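You operate a simulated robot arm through the tools that you are given. There is no shell and no other tool. Be economical: measure what you need, move in short steps, check, and stop when the job is done.

Carry out the task below with a simulated two-armed robot. There is one attempt and no reset: what you move stays moved.

TASK
Pick up the purple-tipped white stake with one hand, pass it to the other hand and put it on the right end of the long grey bench.

The check looks at the end state, three seconds after you hand in, the way a careful person would. Anything else that was tipped, shoved, dropped, spilled or broken makes it a failure.

THE ROBOT
Two 7-joint arms with two-finger parallel grippers on one trunk, on a base that drives. Base frame: it is fixed to the floor where the robot stands at the start and does not move with it; the origin is under the middle of the robot, x ahead of it, y to its left, z up. Units: cm, degrees, N and s.
The left shoulder is at the start at [5, 17.7, 102.9], the right one opposite. With the tool pointing down near the work surface each hand reaches from about 10 to 62 cm from the robot's upright axis, wherever it stands, measured 20 degrees to its own side. Places, roughly: right end of the long grey bench (24x42 cm) [248, 16, 80]. Payload 3.43 kg a hand.
The TCP of each hand is the grasp point between the finger pads, 3.4 cm short of the fingertips. In the tool frame z runs along the fingers and y along their closing line. The gripper opens to 12.8 cm. The fingers are 2.4 cm wide and 1.2 cm thick; the gripper's body (4.8 by 13 cm) begins 9.6 cm behind the TCP.
Orientation is told as [roll, pitch, yaw] about the base's x, y, z axes, in that order, counted from this pose: with the fingers straight down and closing along the base's y, the tool's x points along the base's -x, its y along +y and its z along -z.

THE INTERFACE
- The arms move only by the tool jog_arm. It takes "left_commands", "right_commands" or both (then of equal length, played together; a hand with none holds still); each is a list of rows, each a list of 6 numbers: the shift along the tool's x, y, z in cm, then the turn, a rotation vector about the tool's x, y, z in degrees. In form: [[x, y, z, ax, ay, az], ...]. A call has 1 to 10 rows; each row shifts and turns the commanded pose from where the row before left it, along the tool's axes as they then stand. "left_hand" and "right_hand" are, for a hand that has rows, the opening, from 0 (shut) to 1 (fully open), set as the call begins (left out, the last holds). Rows are played at 5 a second. More than 5 cm and 8.6 degrees between two rows, or a gripper value outside its range, and nothing of the call is played. A pose out of reach is approached as far as the arm can. The call stops where the force on the tool passes 40 N (or 10 N more than at its start, if that is more) or the arm is blocked; 0.2 s more then pass. Each finger travels about 10.8 cm/s and halts on what it meets, pressing with about 24 N; the grip force reading is that of the motor and also rises with nothing between the fingers. The clock runs only during rows and for 0.2 s after the last one: add rows that do not move to give the fingers time. The reply holds the time, the measured pose of the TCP, the force on the tool along the base axes, the opening and the grip force, in the units named above and with some noise, with the torque about the TCP (base axes, N m) and any sound that the robot's microphone picked up, and new pictures: "pictures" is both (left out), scene, wrist or none (wrist: the cameras of the hands that moved).
- Cameras (640 x 400 px; columns grow to the right, rows downward): "scene" is now at [14.41, 0.97, 117.84]; the picture's right is [0.10, -1.00, 0.00], its down [-0.75, -0.07, -0.65] and it looks along [0.65, 0.06, -0.76] (base axes); focal length 269 px, centre (320, 200). "left" rides on the left gripper at [7.6, 1.1, -16] in its tool frame; the picture's right is [-0.15, 0.99, 0.00], its down [-0.88, -0.13, -0.46] and it looks along [-0.45, -0.07, 0.89] (tool axes); focal length 234 px, centre (320, 200). "right" rides on the right gripper at [7.6, -1.1, -16] in its tool frame; the picture's right is [0.15, 0.99, 0.00], its down [-0.88, 0.13, -0.46] and it looks along [-0.45, 0.07, 0.89] (tool axes); focal length 234 px, centre (320, 200). There is no depth. A picture from a camera that has moved, and an enlarged one, comes with that camera's place and axes in the base frame and with its lens. The place of the scene camera against the robot may be out by one fixed shift of up to 1.2 cm in any direction.
- move_column(by): slides the trunk up (or, below 0, down) by that many cm; the arms and the scene camera ride with it, the base frame stays. It gives what a move gives, with no picture.
- roll_base(legs): drives the robot by 1 to 6 legs, each [ahead, turn to the left] in cm and degrees, along the robot's own axes; the way and the turn of a leg run together, so that a leg with both is an arc; at most 150 cm and 180 degrees a leg. The arms and the cameras ride along, it lands a little off, and it stops where it bumps. It gives what a move gives, and a new picture of the scene camera.
- head_to(pan, tilt): turns the head with the scene camera to pan (to the left, within 80 degrees either way) and tilt (down, from -29 to 69), counted from straight ahead of the robot. It gives what a move gives, and a new picture of the scene camera.
- enlarge(camera, box): a new picture of the part [left, top, right, bottom] of that camera's present view, enlarged. No time passes.
- job_done(): hands the job in; it is judged then, once.

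Work in short steps. Places have to be worked out from the pictures, the camera data and where the tool is seen: move nearer, look again, correct. Check each grasp and each placing, and mend what went wrong. You have 120 turns and 260 pictures in all, those below and enlarged ones among them. Open the grippers and draw the arms clear of the work before you hand the job in, unless the task says otherwise; then end with one line.

The tools are called after "Emit:" by a JSON object that holds its "fn" and its "kwargs". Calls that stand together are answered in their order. jog_arm: Moves the arms, as the interface text tells. Its arguments: {"type":"object","properties":{"left_commands":{"type":"array","items":{"type":"array","items":{"type":"number"}}},"left_hand":{"type":"number"},"right_commands":{"type":"array","items":{"type":"array","items":{"type":"number"}}},"right_hand":{"type":"number"},"pictures":{"type":"string","enum":["both","scene","wrist","none"]}},"required":[]} The other tools are called the same way: move_column (by) slides the trunk up or down; roll_base (legs) drives the base; head_to (pan, tilt) turns the head that bears the scene camera; enlarge (camera, box) takes an enlarged picture of a part of a camera's view; job_done () hands the job in.

At the start:

```text
t: 0.0
left_ee_pos: [45.1, 23.4, 81.03]
left_tool_rot: [-0.1, 0.0, 0.1]
left_ft_force: [-0.1, 0.4, -0.2]
left_ft_torque: [0.0, 0.0, 0.02]
left_opening: 12.78
left_grasp_force: 0.0
right_ee_pos: [43.46, -7.24, 85.57]
right_tool_rot: [0.0, 0.0, 0.0]
right_ft_force: [0.8, -0.3, 0.2]
right_ft_torque: [-0.01, 0.01, 0.0]
right_opening: 12.77
right_grasp_force: 0.1
trunk travel left (down, up): [-20.0, 20.1]
robot x, y, heading: [-0.03, -0.03, -0.0]
head pan, tilt: [5.5, 49.3]
```

scene: 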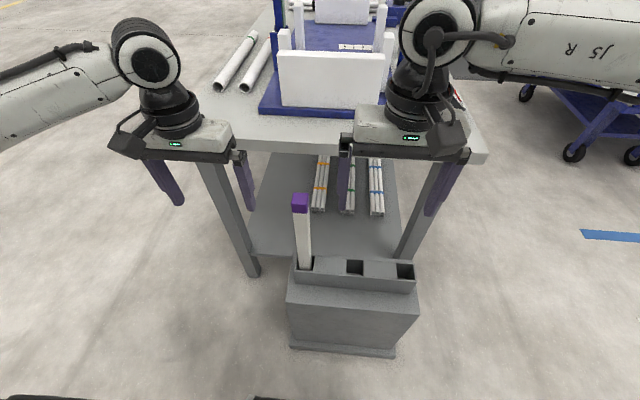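
right: 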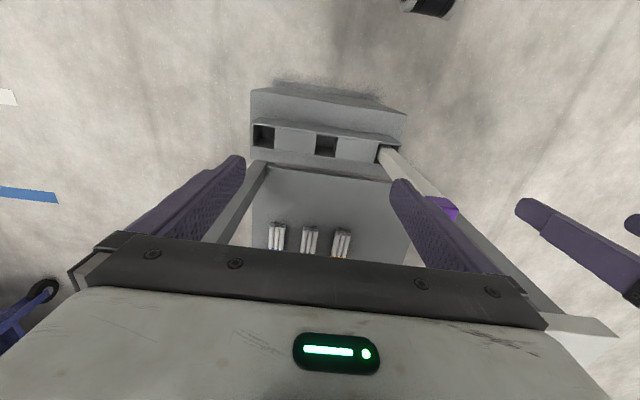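
left: 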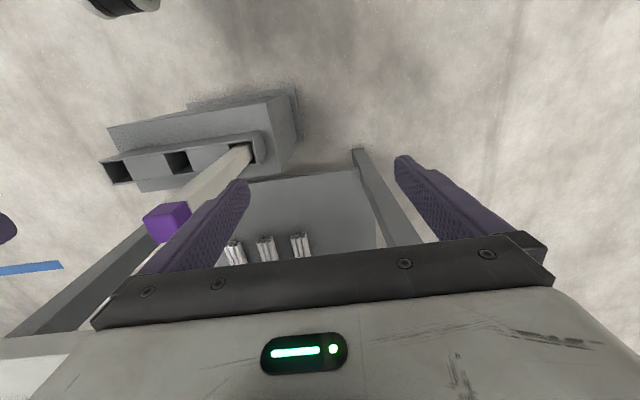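

The stake tip triangulates to about (47, 8, 77.5), standing upright in a socket block. I'll look closer and then look around for the bench.

Emit:
{"fn": "enlarge", "kwargs": {"camera": "scene", "box": [240, 170, 440, 370]}}

Emit:
{"fn": "head_to", "kwargs": {"pan": 0, "tilt": 10}}

```text
2.00 times, centred on (340, 270) of scene
camera zoom: at [14.41, 0.97, 117.84], right [0.1, -1.0, 0.0], down [-0.75, -0.07, -0.65], along [0.65, 0.06, -0.76], focal length 538 px, centre (280, 60)
```

zoom: 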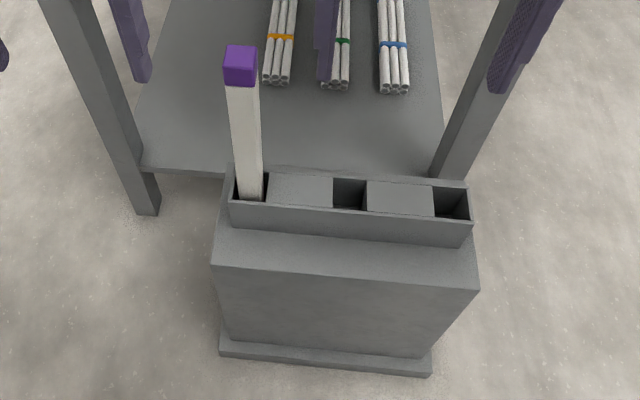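

```text
t: 1.1
left_ee_pos: [45.03, 23.44, 81.0]
left_tool_rot: [0.0, 0.0, 0.1]
left_ft_force: [1.0, 0.4, 0.8]
left_ft_torque: [-0.02, 0.02, 0.02]
left_opening: 12.79
left_grasp_force: 0.1
right_ee_pos: [43.46, -7.24, 85.45]
right_tool_rot: [-0.1, 0.1, 0.0]
right_ft_force: [0.1, 0.6, 0.4]
right_ft_torque: [0.0, -0.03, 0.0]
right_opening: 12.76
right_grasp_force: 0.1
trunk travel left (down, up): [-20.0, 20.1]
robot x, y, heading: [-0.22, 0.19, -0.3]
head pan, tilt: [0.0, 10.0]
camera scene: at [15.98, 0.23, 123.93], right [0.0, -1.0, 0.0], down [-0.17, 0.0, -0.98], along [0.98, 0.0, -0.17], focal length 269 px, centre (320, 200)
```

scene: 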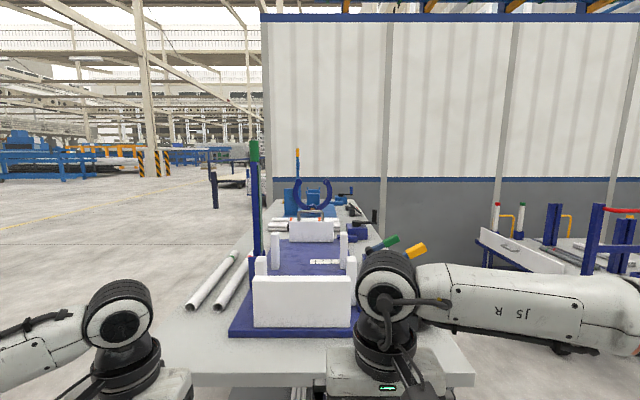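

I check the far end of the bench ahead, near pixel (302,204), where the goal place projects.

Emit:
{"fn": "enlarge", "kwargs": {"camera": "scene", "box": [200, 130, 440, 280]}}

Emit:
{"fn": "enlarge", "kwargs": {"camera": "scene", "box": [260, 170, 380, 245]}}

Emit:
{"fn": "head_to", "kwargs": {"pan": -50, "tilt": 20}}

Emit:
{"fn": "head_to", "kwargs": {"pan": 50, "tilt": 20}}

```text
2.67 times, centred on (320, 205) of scene
camera zoom: at [15.98, 0.23, 123.93], right [0.0, -1.0, 0.0], down [-0.17, 0.0, -0.98], along [0.98, 0.0, -0.17], focal length 717 px, centre (320, 187)
```

zoom: 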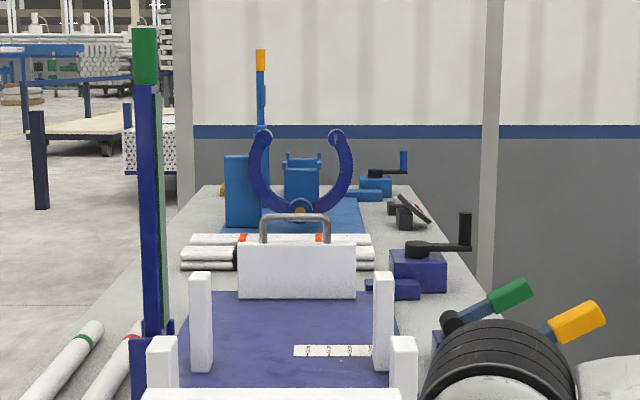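

```text
5.33 times, centred on (320, 208) of scene
camera zoom: at [15.98, 0.23, 123.93], right [0.0, -1.0, 0.0], down [-0.17, 0.0, -0.98], along [0.98, 0.0, -0.17], focal length 1434 px, centre (320, 160)
```

zoom: 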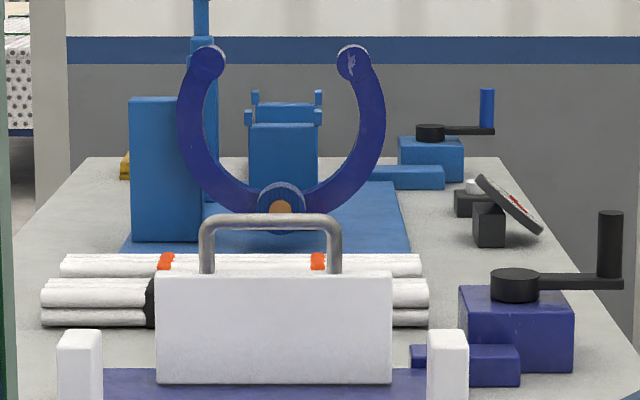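

```text
t: 2.2
left_ee_pos: [45.13, 23.44, 81.08]
left_tool_rot: [0.0, 0.1, 0.0]
left_ft_force: [0.4, -0.3, -0.4]
left_ft_torque: [-0.02, 0.02, 0.01]
left_opening: 12.82
left_grasp_force: 0.0
right_ee_pos: [43.47, -7.09, 85.43]
right_tool_rot: [0.0, 0.0, 0.0]
right_ft_force: [0.6, 0.0, -0.4]
right_ft_torque: [0.0, -0.01, 0.01]
right_opening: 12.83
right_grasp_force: 0.0
trunk travel left (down, up): [-20.0, 20.1]
robot x, y, heading: [-0.04, -0.22, 0.1]
head pan, tilt: [-50.0, 20.0]
camera scene: at [12.67, -6.9, 122.31], right [-0.77, -0.64, 0.0], down [-0.22, 0.26, -0.94], along [0.6, -0.72, -0.34], focal length 269 px, centre (320, 200)
```

scene: 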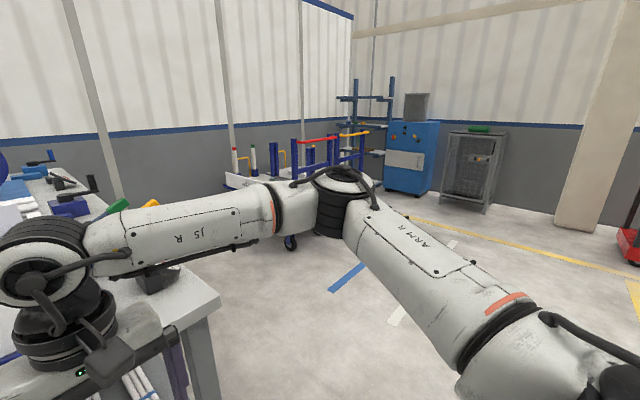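

```text
t: 4.0
left_ee_pos: [45.01, 23.37, 81.03]
left_tool_rot: [-0.1, 0.0, 0.1]
left_ft_force: [0.3, 0.1, -0.2]
left_ft_torque: [0.02, -0.01, -0.02]
left_opening: 12.79
left_grasp_force: 0.1
right_ee_pos: [43.49, -7.19, 85.49]
right_tool_rot: [0.0, 0.0, -0.1]
right_ft_force: [0.2, -0.1, 0.4]
right_ft_torque: [0.01, -0.01, 0.04]
right_opening: 12.8
right_grasp_force: 0.0
trunk travel left (down, up): [-20.0, 20.1]
robot x, y, heading: [0.08, 0.03, -0.0]
head pan, tilt: [50.0, 20.0]
camera scene: at [12.67, 7.36, 122.31], right [0.77, -0.64, 0.0], down [-0.22, -0.26, -0.94], along [0.6, 0.72, -0.34], focal length 269 px, centre (320, 200)
```

scene: 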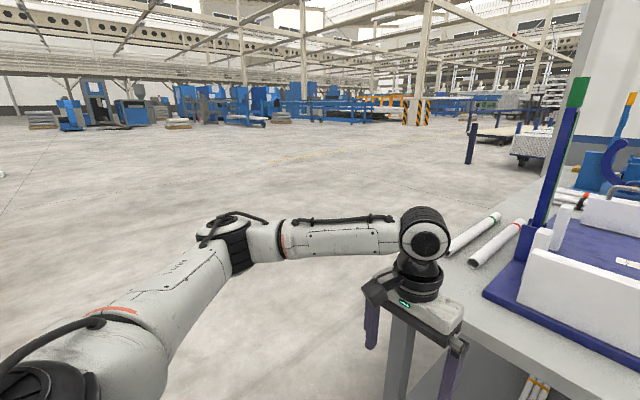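

The bench ahead runs from x≈62 to ≈266, so the goal is its far end, and I'll drive around on the open left side. First I raise the left hand and clear the right hand away to its side.

Emit:
{"fn": "jog_arm", "kwargs": {"left_commands": [[0, 0, -4, 0, 0, 0], [0, 0, -4, 0, 0, 0], [0, 0, 0, 0, 0, 0], [0, 0, 0, 0, 0, 0]], "right_commands": [[0, -4, -2, 0, 0, 0], [0, -5, -2, 0, 0, 0], [0, -5, 0, 0, 0, 0], [0, -4, 0, 0, 0, 0]], "pictures": "none"}}

Emit:
{"fn": "head_to", "kwargs": {"pan": 5, "tilt": 45}}

Emit:
{"fn": "jog_arm", "kwargs": {"left_commands": [[0, -4, 0, 0, 0, 0], [-1, -4, 0, 0, 0, 0], [-1, -4, 0, 0, 0, 0], [0, -3.5, 0, 0, 0, 0], [0, 0, 0, 0, 0, 0], [0, 0, 0, 0, 0, 0]], "left_hand": 1}}

```text
refused: row 2 steps farther than a row can; nothing moved
```

```text
t: 5.1
left_ee_pos: [45.04, 23.28, 81.05]
left_tool_rot: [0.0, 0.0, 0.1]
left_ft_force: [0.0, 0.1, -0.4]
left_ft_torque: [-0.01, 0.04, 0.02]
left_opening: 12.82
left_grasp_force: 0.0
right_ee_pos: [43.37, -7.19, 85.44]
right_tool_rot: [0.0, 0.0, 0.0]
right_ft_force: [0.7, -0.3, -0.5]
right_ft_torque: [0.03, -0.03, -0.02]
right_opening: 12.83
right_grasp_force: 0.0
trunk travel left (down, up): [-20.0, 20.1]
robot x, y, heading: [-0.48, -0.11, 0.0]
head pan, tilt: [5.0, 45.0]
camera scene: at [14.78, 0.95, 118.44], right [0.09, -1.0, 0.0], down [-0.7, -0.06, -0.71], along [0.7, 0.06, -0.71], focal length 269 px, centre (320, 200)
```

scene: 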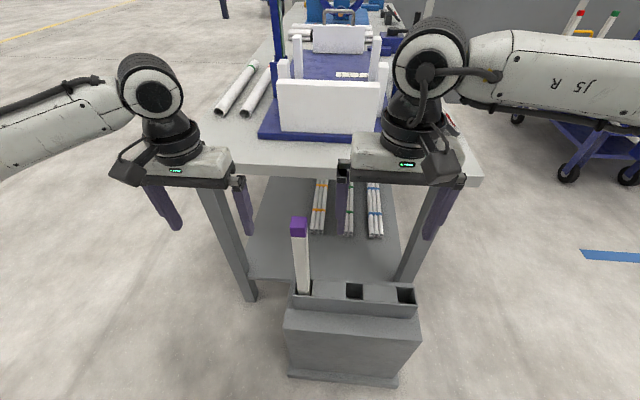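

```text
t: 6.1
left_ee_pos: [47.02, 10.56, 81.18]
left_tool_rot: [2.0, 0.3, 1.0]
left_ft_force: [-7.9, 26.6, 16.5]
left_ft_torque: [-0.11, 0.25, -0.54]
left_opening: 11.25
left_grasp_force: 0.1
right_ee_pos: [43.31, -6.99, 85.61]
right_tool_rot: [-0.1, -0.1, 0.1]
right_ft_force: [0.0, 0.4, 0.2]
right_ft_torque: [0.04, 0.01, -0.01]
right_opening: 12.82
right_grasp_force: 0.2
trunk travel left (down, up): [-20.0, 20.1]
robot x, y, heading: [0.46, 0.36, 0.1]
head pan, tilt: [5.0, 45.0]
stopped in row 4 (left hand): the force on the tool passed its limit at 50 N (the readings are from after the stop); the commanded pose is now the measured one
camera scene: at [14.6, 1.25, 118.49], right [0.09, -1.0, 0.0], down [-0.7, -0.07, -0.71], along [0.71, 0.06, -0.71], focal length 269 px, centre (320, 200)
camera left: at [39.51, 11.15, 97.3], right [0.13, 0.99, 0.03], down [0.89, -0.13, 0.45], along [0.45, -0.03, -0.89], focal length 234 px, centre (320, 200)
```

scene: 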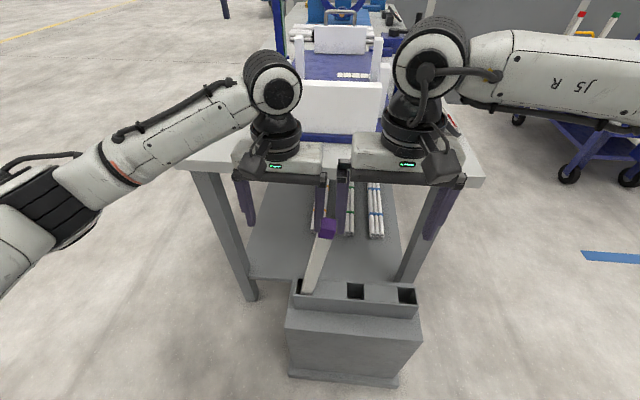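
left: 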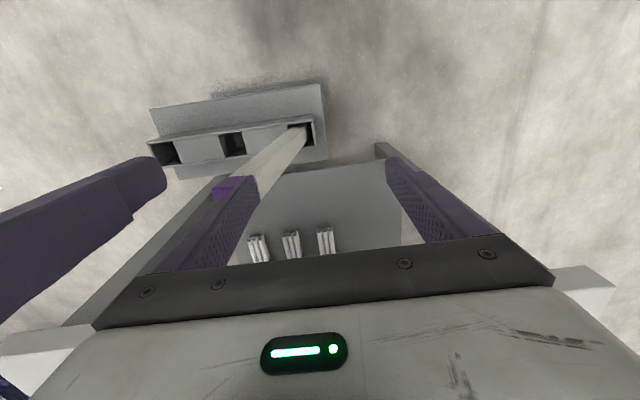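

That was my mistake: the lift row was refused and I had queued the sideways move behind it, so the left finger leaned the stake over in its socket. The block looks unmoved. I back off gently the way I came.

Emit:
{"fn": "jog_arm", "kwargs": {"left_commands": [[0, 1, 0, 0, 0, 0], [0, 1, 0, 0, 0, 0], [0, 2, 0, 0, 0, 0], [0, 3, 0, 0, 0, 0], [0, 3, 0, 0, 0, 0], [0, 0, 0, 0, 0, 0]]}}

```text
t: 7.5
left_ee_pos: [46.91, 20.04, 81.35]
left_tool_rot: [1.4, 0.5, 0.7]
left_ft_force: [-0.7, 0.4, 0.0]
left_ft_torque: [-0.01, -0.01, 0.01]
left_opening: 12.8
left_grasp_force: 0.1
right_ee_pos: [43.59, -7.07, 85.42]
right_tool_rot: [0.0, 0.0, 0.1]
right_ft_force: [-0.3, 0.2, 0.5]
right_ft_torque: [0.01, -0.06, 0.03]
right_opening: 12.82
right_grasp_force: 0.0
trunk travel left (down, up): [-20.0, 20.1]
robot x, y, heading: [-0.55, 0.31, 0.0]
head pan, tilt: [5.0, 45.0]
camera scene: at [14.76, 1.02, 118.44], right [0.09, -1.0, 0.0], down [-0.7, -0.06, -0.71], along [0.7, 0.06, -0.71], focal length 269 px, centre (320, 200)
camera left: at [39.33, 20.86, 97.38], right [0.13, 0.99, 0.02], down [0.89, -0.13, 0.45], along [0.45, -0.04, -0.89], focal length 234 px, centre (320, 200)
```

scene: 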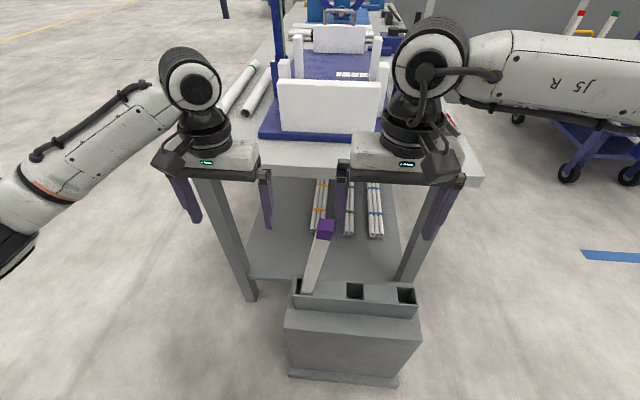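
left: 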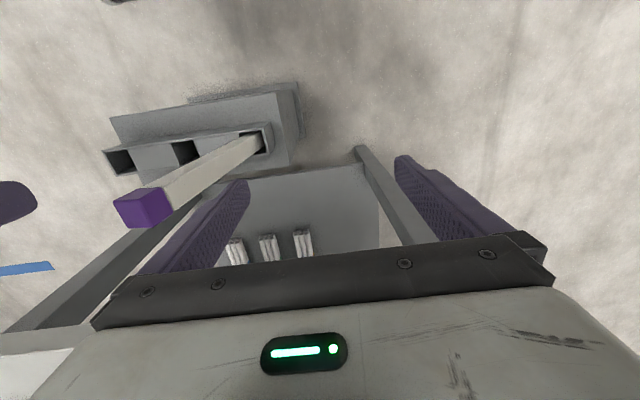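

The block stayed put; the stake leans about 13° toward -y with its tip near (48, 2.4, 76.5). Now I clear the right hand up and away, and raise the left.

Emit:
{"fn": "jog_arm", "kwargs": {"left_commands": [[0, 1, -4, 0, 0, 0], [0, 0, -4, 0, 0, 0], [0, 0, -4, 0, 0, 0], [0, 0, 0, 0, 0, 0], [0, 0, 0, 0, 0, 0]], "right_commands": [[0, 0, -4, 0, 0, 0], [0, -3, -3, 0, 0, 0], [0, -4.5, 0, 0, 0, 0], [0, -4.5, 0, 0, 0, 0], [0, -4.5, 0, 0, 0, 0]]}}

```text
t: 8.7
left_ee_pos: [47.1, 20.61, 93.15]
left_tool_rot: [1.6, 0.3, 0.7]
left_ft_force: [-0.1, 0.0, 0.1]
left_ft_torque: [0.02, 0.03, -0.01]
left_opening: 12.83
left_grasp_force: 0.1
right_ee_pos: [43.55, -23.61, 92.52]
right_tool_rot: [0.0, 0.0, 0.0]
right_ft_force: [0.3, -0.1, -0.7]
right_ft_torque: [-0.04, 0.0, 0.0]
right_opening: 12.77
right_grasp_force: 0.0
trunk travel left (down, up): [-20.0, 20.1]
robot x, y, heading: [0.01, 0.29, 0.1]
head pan, tilt: [5.0, 45.0]
camera scene: at [14.76, 0.99, 118.44], right [0.09, -1.0, 0.0], down [-0.7, -0.06, -0.71], along [0.7, 0.06, -0.71], focal length 269 px, centre (320, 200)
camera right: at [36.03, -24.61, 108.61], right [-0.15, 0.99, 0.0], down [0.88, 0.13, 0.46], along [0.45, 0.07, -0.89], focal length 234 px, centre (320, 200)
camera left: at [39.6, 21.38, 109.34], right [0.13, 0.99, 0.02], down [0.89, -0.13, 0.45], along [0.45, -0.04, -0.89], focal length 234 px, centre (320, 200)
```

scene: 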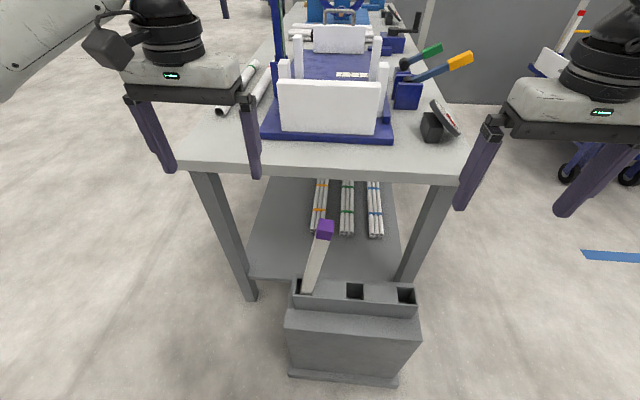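
right: 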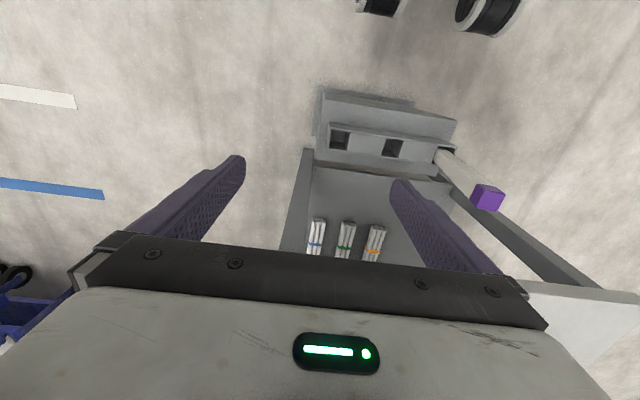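
left: 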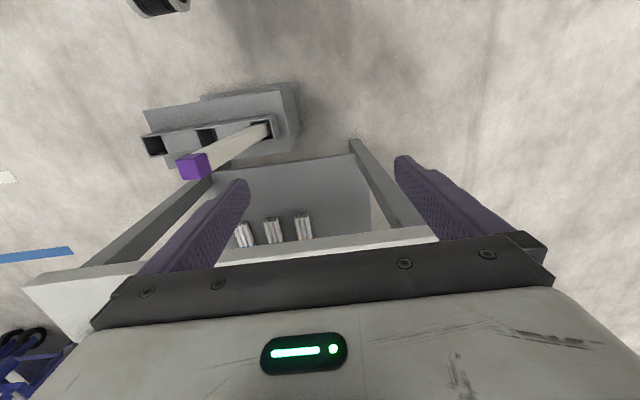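

Tip confirmed at about (48, 2.7, 77). I bring the left hand above it along the stake's axis and match the lean.

Emit:
{"fn": "jog_arm", "kwargs": {"left_commands": [[-0.9, -4.2, 0, 0, 0, 0], [0, -4.3, 0, 0, 0, 0], [0, -4.3, 0, 0, 0, 0], [0, -4.3, 0, 0, 0, 0], [0, -4.3, 0, 0, 0, 0], [0, 0, 0, -6, 0, 0], [0, 0, 0, -6, 0, 0], [0, 0, 0, 0, 0, 0]], "left_hand": 1}}

```text
t: 10.5
left_ee_pos: [48.19, -0.81, 92.66]
left_tool_rot: [13.5, 0.3, 0.7]
left_ft_force: [0.0, -0.9, 0.4]
left_ft_torque: [0.01, -0.03, 0.01]
left_opening: 12.8
left_grasp_force: 0.1
right_ee_pos: [43.59, -23.55, 92.72]
right_tool_rot: [0.0, 0.1, 0.1]
right_ft_force: [0.5, -0.2, -0.9]
right_ft_torque: [0.03, 0.04, 0.02]
right_opening: 12.81
right_grasp_force: 0.0
trunk travel left (down, up): [-20.0, 20.1]
robot x, y, heading: [0.1, 0.01, 0.2]
head pan, tilt: [5.0, 45.0]
camera scene: at [14.77, 1.01, 118.44], right [0.09, -1.0, 0.0], down [-0.7, -0.06, -0.71], along [0.7, 0.06, -0.71], focal length 269 px, centre (320, 200)
camera left: at [40.7, -3.4, 108.63], right [0.14, 0.96, 0.23], down [0.89, -0.22, 0.41], along [0.44, 0.15, -0.88], focal length 234 px, centre (320, 200)
```

scene: 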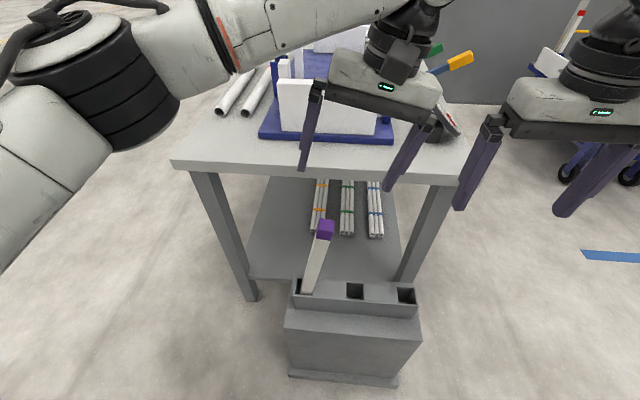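
left: 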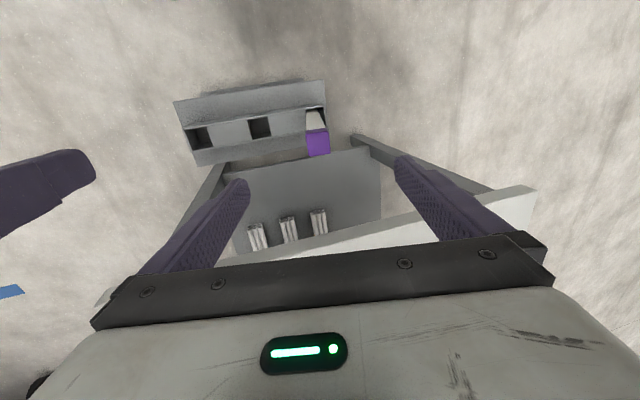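

The stake lines up between the fingers. Descending along the tilted axis.

Emit:
{"fn": "jog_arm", "kwargs": {"left_commands": [[0, 0, 4, 0, 0, 0], [0, 0, 4, 0, 0, 0], [0, 0, 4, 0, 0, 0], [0, 0, 3, 0, 0, 0], [0, 0, 3, 0, 0, 0], [0, 0, 2, 0, 0, 0], [0, 0, 0, 0, 0, 0]]}}

```text
t: 12.1
left_ee_pos: [48.2, 3.74, 73.26]
left_tool_rot: [13.5, 0.3, 0.7]
left_ft_force: [-0.1, -0.2, 0.4]
left_ft_torque: [0.01, -0.01, 0.0]
left_opening: 12.81
left_grasp_force: 0.0
right_ee_pos: [43.55, -23.42, 92.56]
right_tool_rot: [0.0, -0.1, 0.2]
right_ft_force: [-0.2, -0.3, 0.6]
right_ft_torque: [0.01, -0.01, 0.0]
right_opening: 12.81
right_grasp_force: 0.1
trunk travel left (down, up): [-20.0, 20.1]
robot x, y, heading: [0.04, -0.08, 0.1]
head pan, tilt: [5.0, 45.0]
camera scene: at [14.77, 1.01, 118.44], right [0.09, -1.0, 0.0], down [-0.7, -0.06, -0.71], along [0.7, 0.06, -0.71], focal length 269 px, centre (320, 200)
camera left: at [40.72, 1.24, 89.11], right [0.14, 0.96, 0.23], down [0.89, -0.22, 0.41], along [0.44, 0.15, -0.88], focal length 234 px, centre (320, 200)
```

scene: 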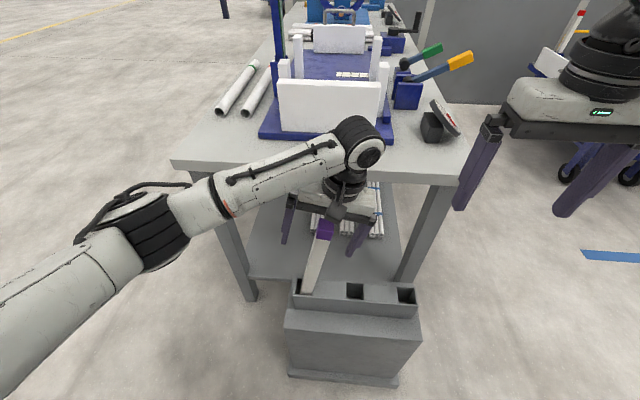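
left: 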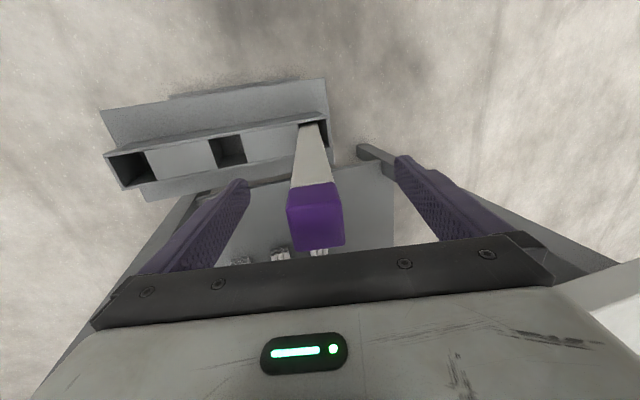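

Well centred. I go 2 cm lower, nudge x slightly, then close.

Emit:
{"fn": "jog_arm", "kwargs": {"left_commands": [[-0.3, 0, 2, 0, 0, 0], [0, 0, 0, 0, 0, 0]], "pictures": "none"}}

Emit:
{"fn": "jog_arm", "kwargs": {"left_commands": [[0, 0, 0, 0, 0, 0], [0, 0, 0, 0, 0, 0], [0, 0, 0, 0, 0, 0], [0, 0, 0, 0, 0, 0], [0, 0, 0, 0, 0, 0]], "left_hand": 0}}

```text
t: 12.7
left_ee_pos: [48.51, 4.41, 71.22]
left_tool_rot: [13.4, 0.4, 0.6]
left_ft_force: [-1.2, 0.1, -0.5]
left_ft_torque: [0.02, 0.0, 0.01]
left_opening: 12.81
left_grasp_force: 0.1
right_ee_pos: [43.57, -23.61, 92.66]
right_tool_rot: [0.0, 0.0, 0.1]
right_ft_force: [0.4, -0.1, 1.4]
right_ft_torque: [0.02, 0.0, -0.01]
right_opening: 12.8
right_grasp_force: 0.0
trunk travel left (down, up): [-20.0, 20.1]
robot x, y, heading: [-0.22, 0.25, 0.1]
head pan, tilt: [5.0, 45.0]
```

```text
t: 13.9
left_ee_pos: [48.52, 4.16, 71.16]
left_tool_rot: [13.1, 0.3, 0.6]
left_ft_force: [-1.9, -10.7, -0.7]
left_ft_torque: [-2.69, 0.24, -0.03]
left_opening: 3.63
left_grasp_force: 23.6
right_ee_pos: [43.44, -23.59, 92.53]
right_tool_rot: [0.1, 0.0, 0.1]
right_ft_force: [-0.2, -0.7, 0.4]
right_ft_torque: [-0.01, -0.01, -0.01]
right_opening: 12.81
right_grasp_force: 0.1
trunk travel left (down, up): [-20.0, 20.1]
robot x, y, heading: [-0.28, -0.05, 0.2]
head pan, tilt: [5.0, 45.0]
camera scene: at [14.77, 0.98, 118.44], right [0.09, -1.0, 0.0], down [-0.7, -0.06, -0.71], along [0.7, 0.06, -0.71], focal length 269 px, centre (320, 200)
camera left: at [41.05, 1.74, 87.15], right [0.14, 0.96, 0.22], down [0.89, -0.22, 0.41], along [0.44, 0.14, -0.88], focal length 234 px, centre (320, 200)
```

scene: 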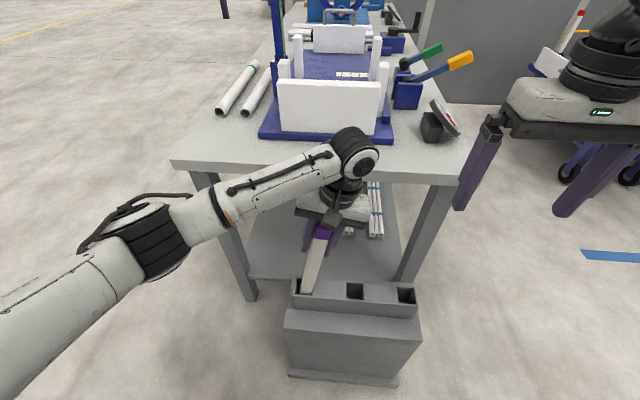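
left: 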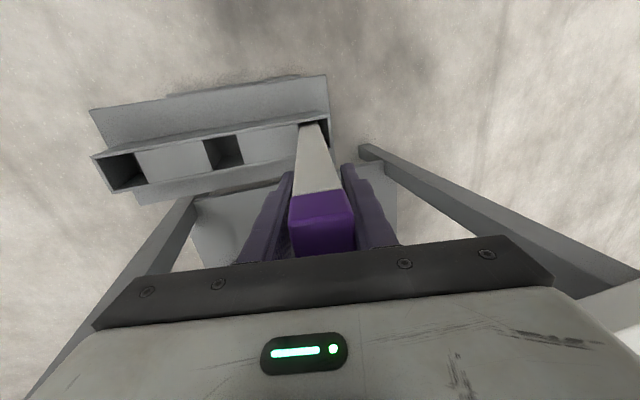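

Gripped at 3.6 cm with some sideways load, as the stake is wedged on the socket edge. I straighten it a few degrees about its socket and read the force.

Emit:
{"fn": "jog_arm", "kwargs": {"left_commands": [[0, 0.7, 0, 2, 0, 0], [0, 0.7, 0, 2, 0, 0], [0, 0, 0, 0, 0, 0]], "pictures": "none"}}

```text
t: 14.7
left_ee_pos: [48.58, 5.55, 71.48]
left_tool_rot: [9.5, 0.3, 0.8]
left_ft_force: [0.6, -7.2, -5.8]
left_ft_torque: [-2.04, -0.21, -0.07]
left_opening: 3.52
left_grasp_force: 23.6
right_ee_pos: [43.65, -23.48, 92.65]
right_tool_rot: [0.0, 0.1, 0.1]
right_ft_force: [0.2, 0.8, 1.0]
right_ft_torque: [0.01, 0.02, -0.01]
right_opening: 12.78
right_grasp_force: 0.0
trunk travel left (down, up): [-20.0, 20.1]
robot x, y, heading: [0.02, -0.16, 0.1]
head pan, tilt: [5.0, 45.0]
```

The load is dropping. I straighten further and begin to lift gently.

Emit:
{"fn": "jog_arm", "kwargs": {"left_commands": [[0, 0.7, 0, 2, 0, 0], [0, 0.6, 0, 2, 0, 0], [0, 0.5, 0, 2, 0, 0], [0, 0, -1, 0, 0, 0], [0, 0, -1, 0, 0, 0], [0, 0, 0, 0, 0, 0]]}}

```text
t: 16.1
left_ee_pos: [48.38, 7.28, 73.76]
left_tool_rot: [3.4, 0.3, 0.6]
left_ft_force: [-0.4, -10.3, -6.5]
left_ft_torque: [-2.52, 0.19, -0.09]
left_opening: 3.09
left_grasp_force: 23.8
right_ee_pos: [43.58, -23.49, 92.64]
right_tool_rot: [0.0, -0.1, 0.1]
right_ft_force: [0.0, -0.1, -0.3]
right_ft_torque: [0.01, -0.01, 0.01]
right_opening: 12.79
right_grasp_force: 0.1
trunk travel left (down, up): [-20.0, 20.1]
robot x, y, heading: [-0.09, 0.02, 0.1]
head pan, tilt: [5.0, 45.0]
camera scene: at [14.81, 1.0, 118.43], right [0.09, -1.0, 0.0], down [-0.7, -0.06, -0.71], along [0.7, 0.06, -0.71], focal length 269 px, centre (320, 200)
camera left: at [40.88, 7.57, 89.9], right [0.13, 0.99, 0.06], down [0.88, -0.15, 0.44], along [0.45, -0.01, -0.89], focal length 234 px, centre (320, 200)
```

scene: 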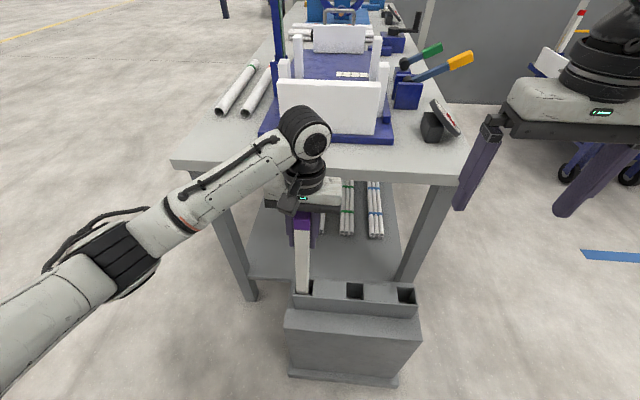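
left: 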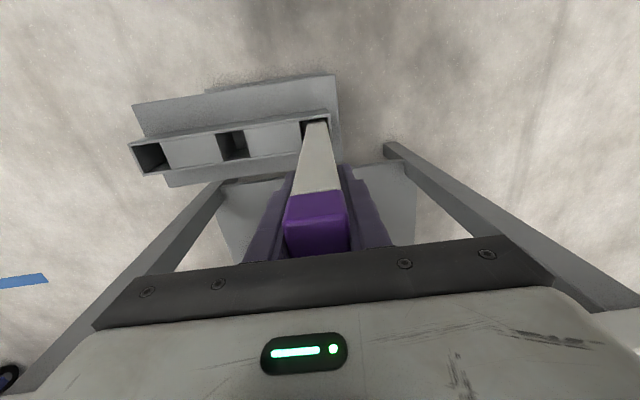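

The torque says the stake's lower end presses the +y socket wall, so I shift slightly to -y and keep lifting.

Emit:
{"fn": "jog_arm", "kwargs": {"left_commands": [[0, -0.4, -0.5, 0, 0, 0], [0, -0.4, -0.5, 1, 0, 0], [0, 0, -1, 1, 0, 0], [0, 0, -1, 0, 0, 0], [0, 0, 0, 0, 0, 0]], "pictures": "none"}}

```text
t: 17.3
left_ee_pos: [48.28, 6.42, 76.87]
left_tool_rot: [1.5, 0.4, 0.8]
left_ft_force: [0.0, 1.2, -3.2]
left_ft_torque: [0.11, 0.02, -0.07]
left_opening: 3.01
left_grasp_force: 24.3
right_ee_pos: [43.51, -23.48, 92.58]
right_tool_rot: [-0.1, 0.0, 0.1]
right_ft_force: [-0.5, 0.4, -0.4]
right_ft_torque: [0.03, 0.01, -0.03]
right_opening: 12.79
right_grasp_force: 0.1
trunk travel left (down, up): [-20.0, 20.1]
robot x, y, heading: [0.15, 0.08, -0.3]
head pan, tilt: [5.0, 45.0]
```

Free now, with only about 3 N of weight. I lift on straight up.

Emit:
{"fn": "jog_arm", "kwargs": {"left_commands": [[0, 0, -3, 0, 0, 0], [0, 0, -3, 0, 0, 0], [0, 0, -3, 0, 0, 0], [0, 0, -4, 0, 0, 0], [0, 0, -4, 0, 0, 0], [0, 0, 0, 0, 0, 0]]}}

```text
t: 18.7
left_ee_pos: [48.46, 5.57, 94.07]
left_tool_rot: [1.5, 0.4, 0.8]
left_ft_force: [0.2, -0.1, -2.8]
left_ft_torque: [-0.01, -0.03, 0.0]
left_opening: 2.98
left_grasp_force: 23.4
right_ee_pos: [43.49, -23.51, 92.6]
right_tool_rot: [0.0, 0.0, 0.1]
right_ft_force: [-0.1, 0.1, -0.2]
right_ft_torque: [-0.01, -0.01, 0.01]
right_opening: 12.8
right_grasp_force: 0.1
trunk travel left (down, up): [-20.0, 20.1]
robot x, y, heading: [-0.45, -0.34, 0.3]
head pan, tilt: [5.0, 45.0]
camera scene: at [14.79, 1.02, 118.43], right [0.09, -1.0, 0.0], down [-0.7, -0.06, -0.71], along [0.7, 0.06, -0.71], focal length 269 px, centre (320, 200)
camera left: at [41.0, 6.41, 110.15], right [0.13, 0.99, 0.02], down [0.89, -0.13, 0.45], along [0.45, -0.04, -0.89], focal length 234 px, centre (320, 200)
```

scene: 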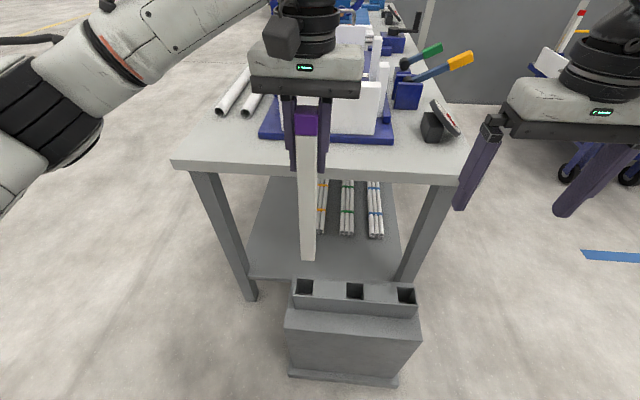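
left: 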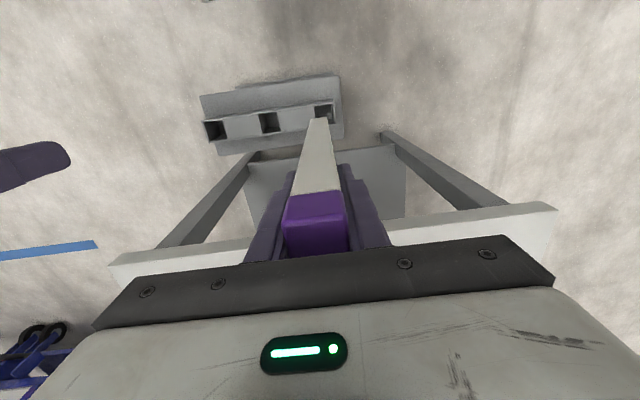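

Stake is out, hanging straight, about 36 cm long with its lower end near z≈63. I move the left hand back, left and up, ready to swing the stake horizontal, and raise the right hand clear.

Emit:
{"fn": "jog_arm", "kwargs": {"left_commands": [[2, 3, -1.5, 0, 0, 0], [2, 3, -1.5, 0, 0, 0], [1, 4, -1, 0, 0, 0], [1, 4, 0, 0, 0, 0], [0, 2, 0, 0, 0, 0], [0, 0, 0, 0, 0, 0]], "right_commands": [[0, 0, -4, 0, 0, 0], [0, 0, -4, 0, 0, 0], [0, 0, -4, 0, 0, 0], [0, 0, -3, 0, 0, 0], [0, 0, 0, 0, 0, 0], [0, 0, 0, 0, 0, 0]], "pictures": "scene"}}

```text
t: 20.1
left_ee_pos: [42.39, 21.91, 97.99]
left_tool_rot: [1.6, 0.3, 0.8]
left_ft_force: [0.7, 0.1, -3.0]
left_ft_torque: [0.02, 0.01, -0.02]
left_opening: 2.99
left_grasp_force: 24.0
right_ee_pos: [43.31, -23.71, 107.37]
right_tool_rot: [0.1, 0.0, 0.1]
right_ft_force: [0.9, 0.1, 0.2]
right_ft_torque: [-0.02, -0.02, 0.0]
right_opening: 12.81
right_grasp_force: 0.1
trunk travel left (down, up): [-20.0, 20.1]
robot x, y, heading: [-0.21, -0.17, -0.1]
head pan, tilt: [5.0, 45.0]
camera scene: at [14.78, 1.02, 118.44], right [0.09, -1.0, 0.0], down [-0.7, -0.06, -0.71], along [0.7, 0.06, -0.71], focal length 269 px, centre (320, 200)
```

scene: 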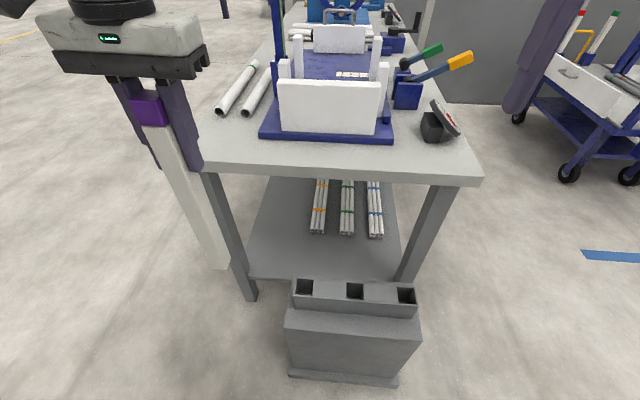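

Now I swing the stake toward horizontal, with the lower end moving to the robot's right.

Emit:
{"fn": "jog_arm", "kwargs": {"left_commands": [[0, 0, 0, 8, 0, 0], [0, 0, 0, 8, 0, 0], [0, 0, 0, 8, 0, 0], [0, 0, 0, 8, 0, 0], [0, 0, 0, 8, 0, 0], [0, 0, 0, 8, 0, 0], [0, 0, 0, 0, 0, 0]], "pictures": "scene"}}

```text
t: 21.7
left_ee_pos: [42.25, 21.98, 98.24]
left_tool_rot: [-46.7, 0.4, 0.8]
left_ft_force: [0.4, 0.7, -2.5]
left_ft_torque: [0.2, 0.01, 0.0]
left_opening: 2.97
left_grasp_force: 24.2
right_ee_pos: [43.29, -23.64, 107.57]
right_tool_rot: [-0.1, 0.0, 0.1]
right_ft_force: [0.0, -0.1, -0.1]
right_ft_torque: [0.0, 0.01, -0.01]
right_opening: 12.78
right_grasp_force: 0.0
trunk travel left (down, up): [-20.0, 20.1]
robot x, y, heading: [-0.36, -0.01, 0.1]
head pan, tilt: [5.0, 45.0]
camera scene: at [14.78, 1.02, 118.44], right [0.09, -1.0, 0.0], down [-0.7, -0.06, -0.71], along [0.7, 0.06, -0.71], focal length 269 px, centre (320, 200)
```

scene: 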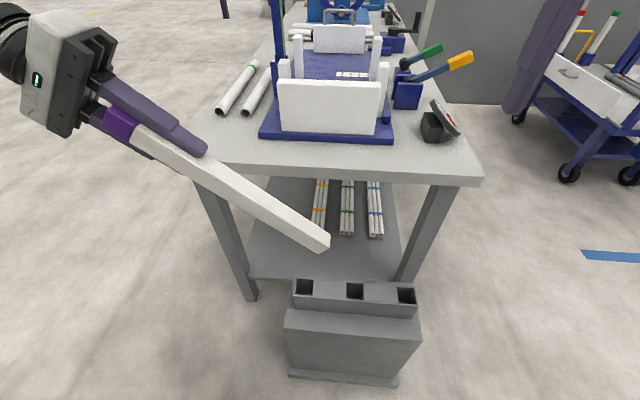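

Going well, no slip; I finish the swing to horizontal.

Emit:
{"fn": "jog_arm", "kwargs": {"left_commands": [[0, 0, 0, 8, 0, 0], [0, 0, 0, 8, 0, 0], [0, 0, 0, 8, 0, 0], [0, 0, 0, 8, 0, 0], [0, 0, 0, 8, 0, 0], [0, 0, 0, 3.3, 0, 0], [0, 0, 0, 0, 0, 0]], "right_commands": [[0, 0, 0, 0, 0, -8], [0, 0, 0, 0, 0, -8], [0, 0, 0, 0, 0, -8], [0, 0, 0, 0, 0, -8], [0, 0, 0, 0, 0, -8], [0, 0, 0, 0, 0, -8], [0, 0, 0, 0, 0, -8]], "pictures": "scene"}}

```text
t: 23.3
left_ee_pos: [42.33, 21.78, 98.21]
left_tool_rot: [-89.9, 0.2, 0.8]
left_ft_force: [-0.5, -0.4, -3.1]
left_ft_torque: [0.25, -0.02, 0.01]
left_opening: 3.03
left_grasp_force: 24.3
right_ee_pos: [39.7, -20.04, 105.05]
right_tool_rot: [-0.1, -0.1, 56.0]
right_ft_force: [0.1, -0.2, -0.1]
right_ft_torque: [-0.02, 0.0, 0.01]
right_opening: 12.81
right_grasp_force: 0.1
right hand out of reach, approached as far as the arm can: row 6, 7
trunk travel left (down, up): [-20.0, 20.1]
robot x, y, heading: [0.21, -0.02, -0.2]
head pan, tilt: [5.0, 45.0]
camera scene: at [14.78, 1.02, 118.44], right [0.09, -1.0, 0.0], down [-0.7, -0.06, -0.71], along [0.7, 0.06, -0.71], focal length 269 px, centre (320, 200)
```

scene: 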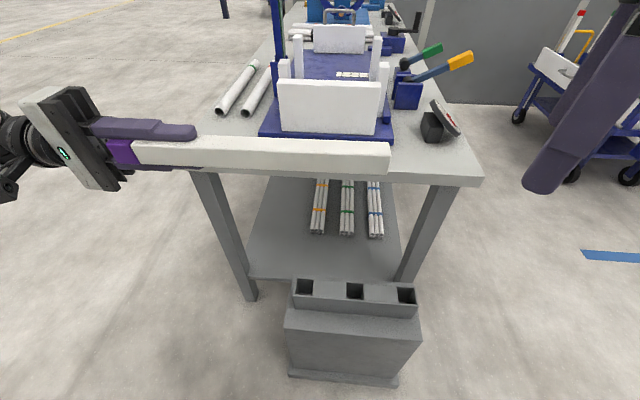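

The stake is horizontal. The right arm reached a limit that high, so I lower both hands where reach is better and finish turning the right one.

Emit:
{"fn": "jog_arm", "kwargs": {"left_commands": [[0, 2, 0, 0, 0, 0], [0, 2, 0, 0, 0, 0], [0, 2, 0, 0, 0, 0], [0, 2, 0, 0, 0, 0], [0, 0, 0, 0, 0, 0], [0, 0, 0, 0, 0, 0]], "right_commands": [[0, 0, 2.5, 0, 0, 0], [0, 0, 2.5, 0, 0, -7], [0, 0, 1, 0, 0, -7], [0, 0, 0, 0, 0, -7], [0, 0, 0, 0, 0, -7], [0, 0, 0, 0, 0, -6]], "pictures": "scene"}}

```text
t: 24.7
left_ee_pos: [42.19, 21.81, 90.11]
left_tool_rot: [-89.9, 0.4, 0.8]
left_ft_force: [-0.2, 0.1, -3.2]
left_ft_torque: [0.3, -0.02, 0.01]
left_opening: 3.0
left_grasp_force: 24.0
right_ee_pos: [29.88, -12.92, 96.92]
right_tool_rot: [-0.1, -0.1, 90.1]
right_ft_force: [-0.2, 0.0, 0.1]
right_ft_torque: [0.0, -0.01, 0.0]
right_opening: 12.82
right_grasp_force: 0.0
right hand out of reach, approached as far as the arm can: row 2, 3, 4, 5, 6
trunk travel left (down, up): [-20.0, 20.1]
robot x, y, heading: [-0.42, -0.01, 0.3]
head pan, tilt: [5.0, 45.0]
camera scene: at [14.78, 1.03, 118.44], right [0.09, -1.0, 0.0], down [-0.7, -0.06, -0.71], along [0.7, 0.06, -0.71], focal length 269 px, centre (320, 200)
```

scene: 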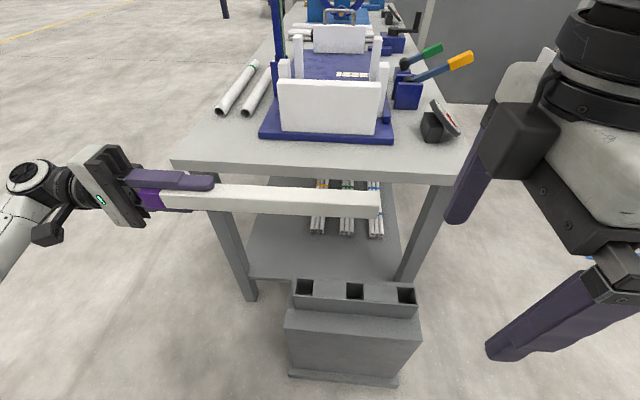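

The right hand turned to 90° but was drawn in to (30,-13,97). I test whether it reaches toward the stake in this orientation.

Emit:
{"fn": "jog_arm", "kwargs": {"right_commands": [[-4, 0, -2, 0, 0, 0], [-4, 0, -2, 0, 0, 0], [-4, 0, 0, 0, 0, 0], [0, 0, 0, 0, 0, 0]], "pictures": "scene"}}

```text
t: 25.7
left_ee_pos: [42.23, 21.78, 90.12]
left_tool_rot: [-89.9, 0.4, 0.7]
left_ft_force: [-0.5, 1.0, -3.1]
left_ft_torque: [0.27, -0.03, -0.02]
left_opening: 3.0
left_grasp_force: 23.9
right_ee_pos: [29.89, -0.55, 101.38]
right_tool_rot: [-0.1, 0.0, 90.2]
right_ft_force: [-0.1, 0.1, -0.3]
right_ft_torque: [-0.03, -0.01, 0.0]
right_opening: 12.79
right_grasp_force: 0.1
trunk travel left (down, up): [-20.0, 20.1]
robot x, y, heading: [-0.11, 0.19, 0.1]
head pan, tilt: [5.0, 45.0]
camera scene: at [14.78, 1.02, 118.44], right [0.09, -1.0, 0.0], down [-0.7, -0.06, -0.71], along [0.7, 0.06, -0.71], focal length 269 px, centre (320, 200)
```

scene: 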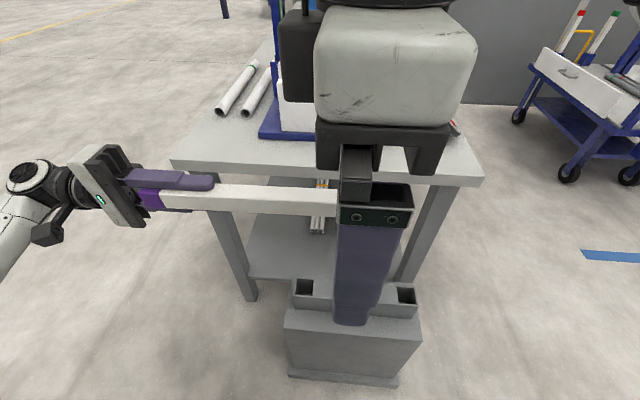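

Reachable here. I move it forward over the stake, staying above it.

Emit:
{"fn": "jog_arm", "kwargs": {"right_commands": [[-1.5, -4, 0, 0, 0, 0], [-1.5, -4, 0, 0, 0, 0], [-1.5, -4, 0, 0, 0, 0], [0, -0.4, 0, 0, 0, 0], [0, 0, 0, 0, 0, 0]]}}

```text
t: 26.9
left_ee_pos: [42.22, 21.94, 90.15]
left_tool_rot: [-89.9, 0.4, 0.7]
left_ft_force: [-0.7, 0.7, -2.9]
left_ft_torque: [0.31, -0.03, 0.0]
left_opening: 2.99
left_grasp_force: 24.2
right_ee_pos: [33.66, 3.21, 99.6]
right_tool_rot: [-0.2, -0.1, 89.9]
right_ft_force: [0.4, 0.4, -0.7]
right_ft_torque: [0.01, 0.04, -0.02]
right_opening: 12.83
right_grasp_force: 0.0
right hand out of reach, approached as far as the arm can: row 1, 2, 3, 4
trunk travel left (down, up): [-20.0, 20.1]
robot x, y, heading: [-0.03, -0.07, -0.1]
head pan, tilt: [5.0, 45.0]
camera scene: at [14.78, 1.02, 118.44], right [0.09, -1.0, 0.0], down [-0.7, -0.06, -0.71], along [0.7, 0.06, -0.71], focal length 269 px, centre (320, 200)
camera right: at [34.89, -4.21, 115.65], right [-0.99, -0.15, 0.0], down [-0.13, 0.88, 0.46], along [-0.07, 0.45, -0.89], focal length 234 px, centre (320, 200)
```

scene: 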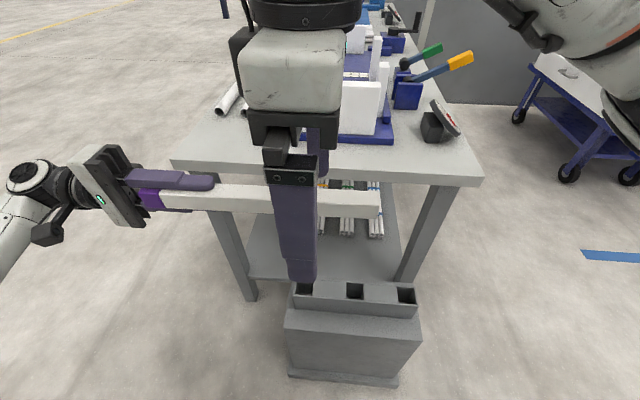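
right: 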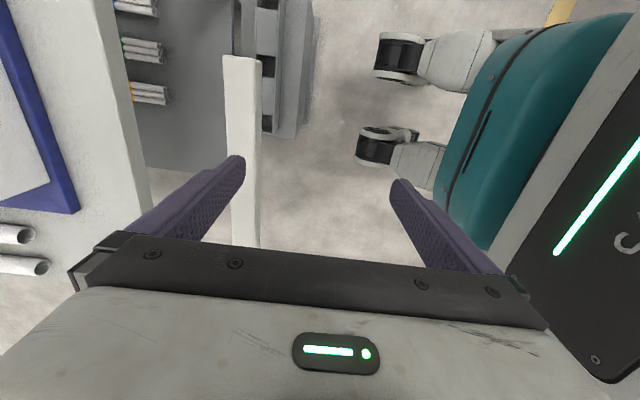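

The right hand can't go further forward than x≈33.7, so I bring the stake back to it instead (fingertips clear it by over 4 cm).

Emit:
{"fn": "jog_arm", "kwargs": {"left_commands": [[2.5, 0, 0, 0, 0, 0], [2.5, 0, 0, 0, 0, 0], [2.5, 0, 0, 0, 0, 0], [2, 0, 0, 0, 0, 0], [0, 0, 0, 0, 0, 0]], "pictures": "scene"}}

Emit:
{"fn": "enlarge", "kwargs": {"camera": "right", "box": [0, 0, 640, 400]}}

```text
t: 28.1
left_ee_pos: [32.66, 21.48, 90.18]
left_tool_rot: [-89.9, 0.3, 0.7]
left_ft_force: [0.4, 0.1, -2.0]
left_ft_torque: [0.28, -0.01, 0.0]
left_opening: 2.99
left_grasp_force: 24.0
right_ee_pos: [33.65, 3.25, 99.61]
right_tool_rot: [-0.2, -0.1, 89.9]
right_ft_force: [-0.4, 0.5, -0.6]
right_ft_torque: [-0.01, -0.02, -0.02]
right_opening: 12.81
right_grasp_force: 0.0
trunk travel left (down, up): [-20.0, 20.1]
robot x, y, heading: [0.13, -0.01, 0.2]
head pan, tilt: [5.0, 45.0]
camera scene: at [14.78, 1.02, 118.44], right [0.09, -1.0, 0.0], down [-0.7, -0.06, -0.71], along [0.7, 0.06, -0.71], focal length 269 px, centre (320, 200)
```

scene: 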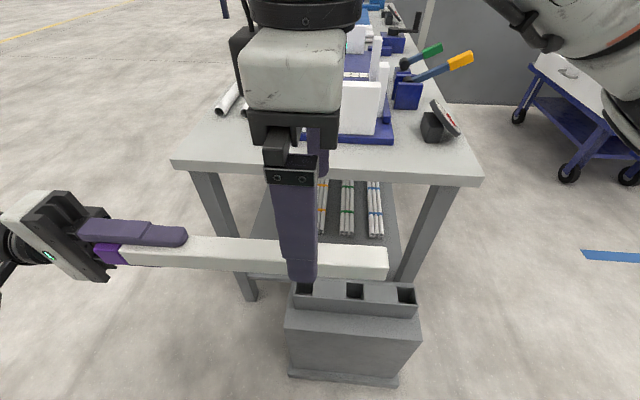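

```text
1.00 times, centred on (320, 200) of right (not enlarged: the box is as wide or as high as the picture)
camera zoom: at [34.89, -4.22, 115.66], right [-0.99, -0.15, 0.0], down [-0.13, 0.88, 0.46], along [-0.06, 0.45, -0.89], focal length 234 px, centre (320, 200)
```

zoom: 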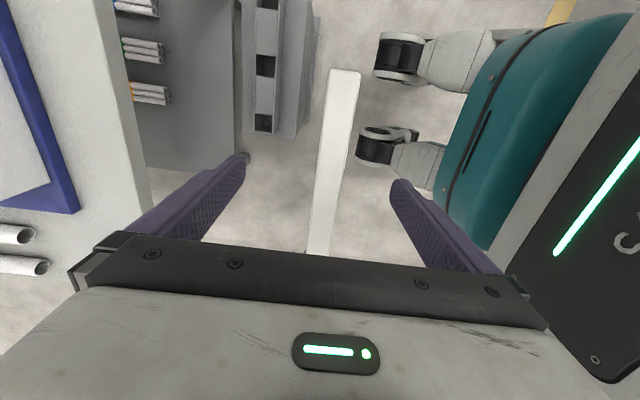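

The stake lies between the right fingers in plan. I raise the left hand 9 cm so the stake comes up into the right gripper.

Emit:
{"fn": "jog_arm", "kwargs": {"left_commands": [[0, -2.5, 0, 0, 0, 0], [-0.4, -2.5, 0, 0, 0, 0], [-0.4, -2, 0, 0, 0, 0], [0, -2, 0, 0, 0, 0], [0, 0, 0, 0, 0, 0]], "pictures": "scene"}}

Emit:
{"fn": "enlarge", "kwargs": {"camera": "right", "box": [0, 0, 640, 400]}}

```text
t: 29.3
left_ee_pos: [33.51, 21.69, 99.26]
left_tool_rot: [-89.9, 0.4, 0.8]
left_ft_force: [0.4, 0.0, -2.6]
left_ft_torque: [0.3, -0.02, 0.01]
left_opening: 3.01
left_grasp_force: 24.1
right_ee_pos: [33.67, 3.27, 99.76]
right_tool_rot: [-0.1, -0.1, 89.9]
right_ft_force: [0.4, 0.5, 0.4]
right_ft_torque: [0.02, -0.03, 0.0]
right_opening: 12.81
right_grasp_force: 0.2
trunk travel left (down, up): [-20.0, 20.1]
robot x, y, heading: [-0.08, -0.15, 0.2]
head pan, tilt: [5.0, 45.0]
camera scene: at [14.78, 1.02, 118.44], right [0.09, -1.0, 0.0], down [-0.7, -0.06, -0.71], along [0.7, 0.06, -0.71], focal length 269 px, centre (320, 200)
```

scene: 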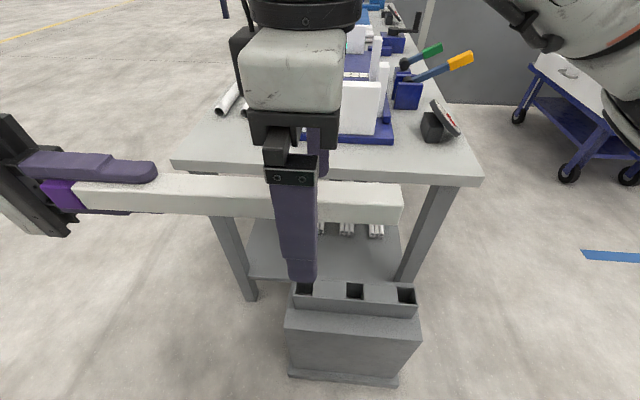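

```text
1.00 times, centred on (320, 200) of right (not enlarged: the box is as wide or as high as the picture)
camera zoom: at [34.89, -4.22, 115.66], right [-0.99, -0.15, 0.0], down [-0.13, 0.88, 0.46], along [-0.06, 0.45, -0.89], focal length 234 px, centre (320, 200)
```

zoom: 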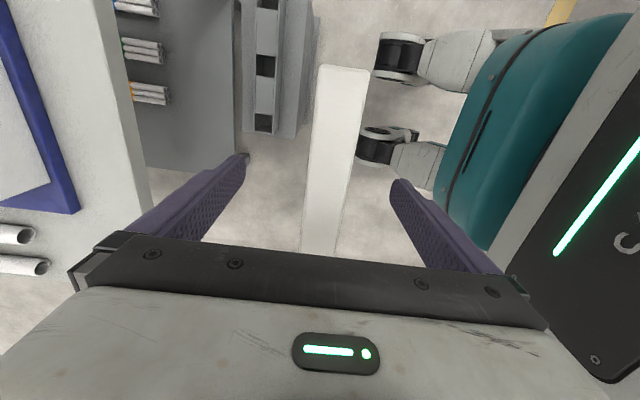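

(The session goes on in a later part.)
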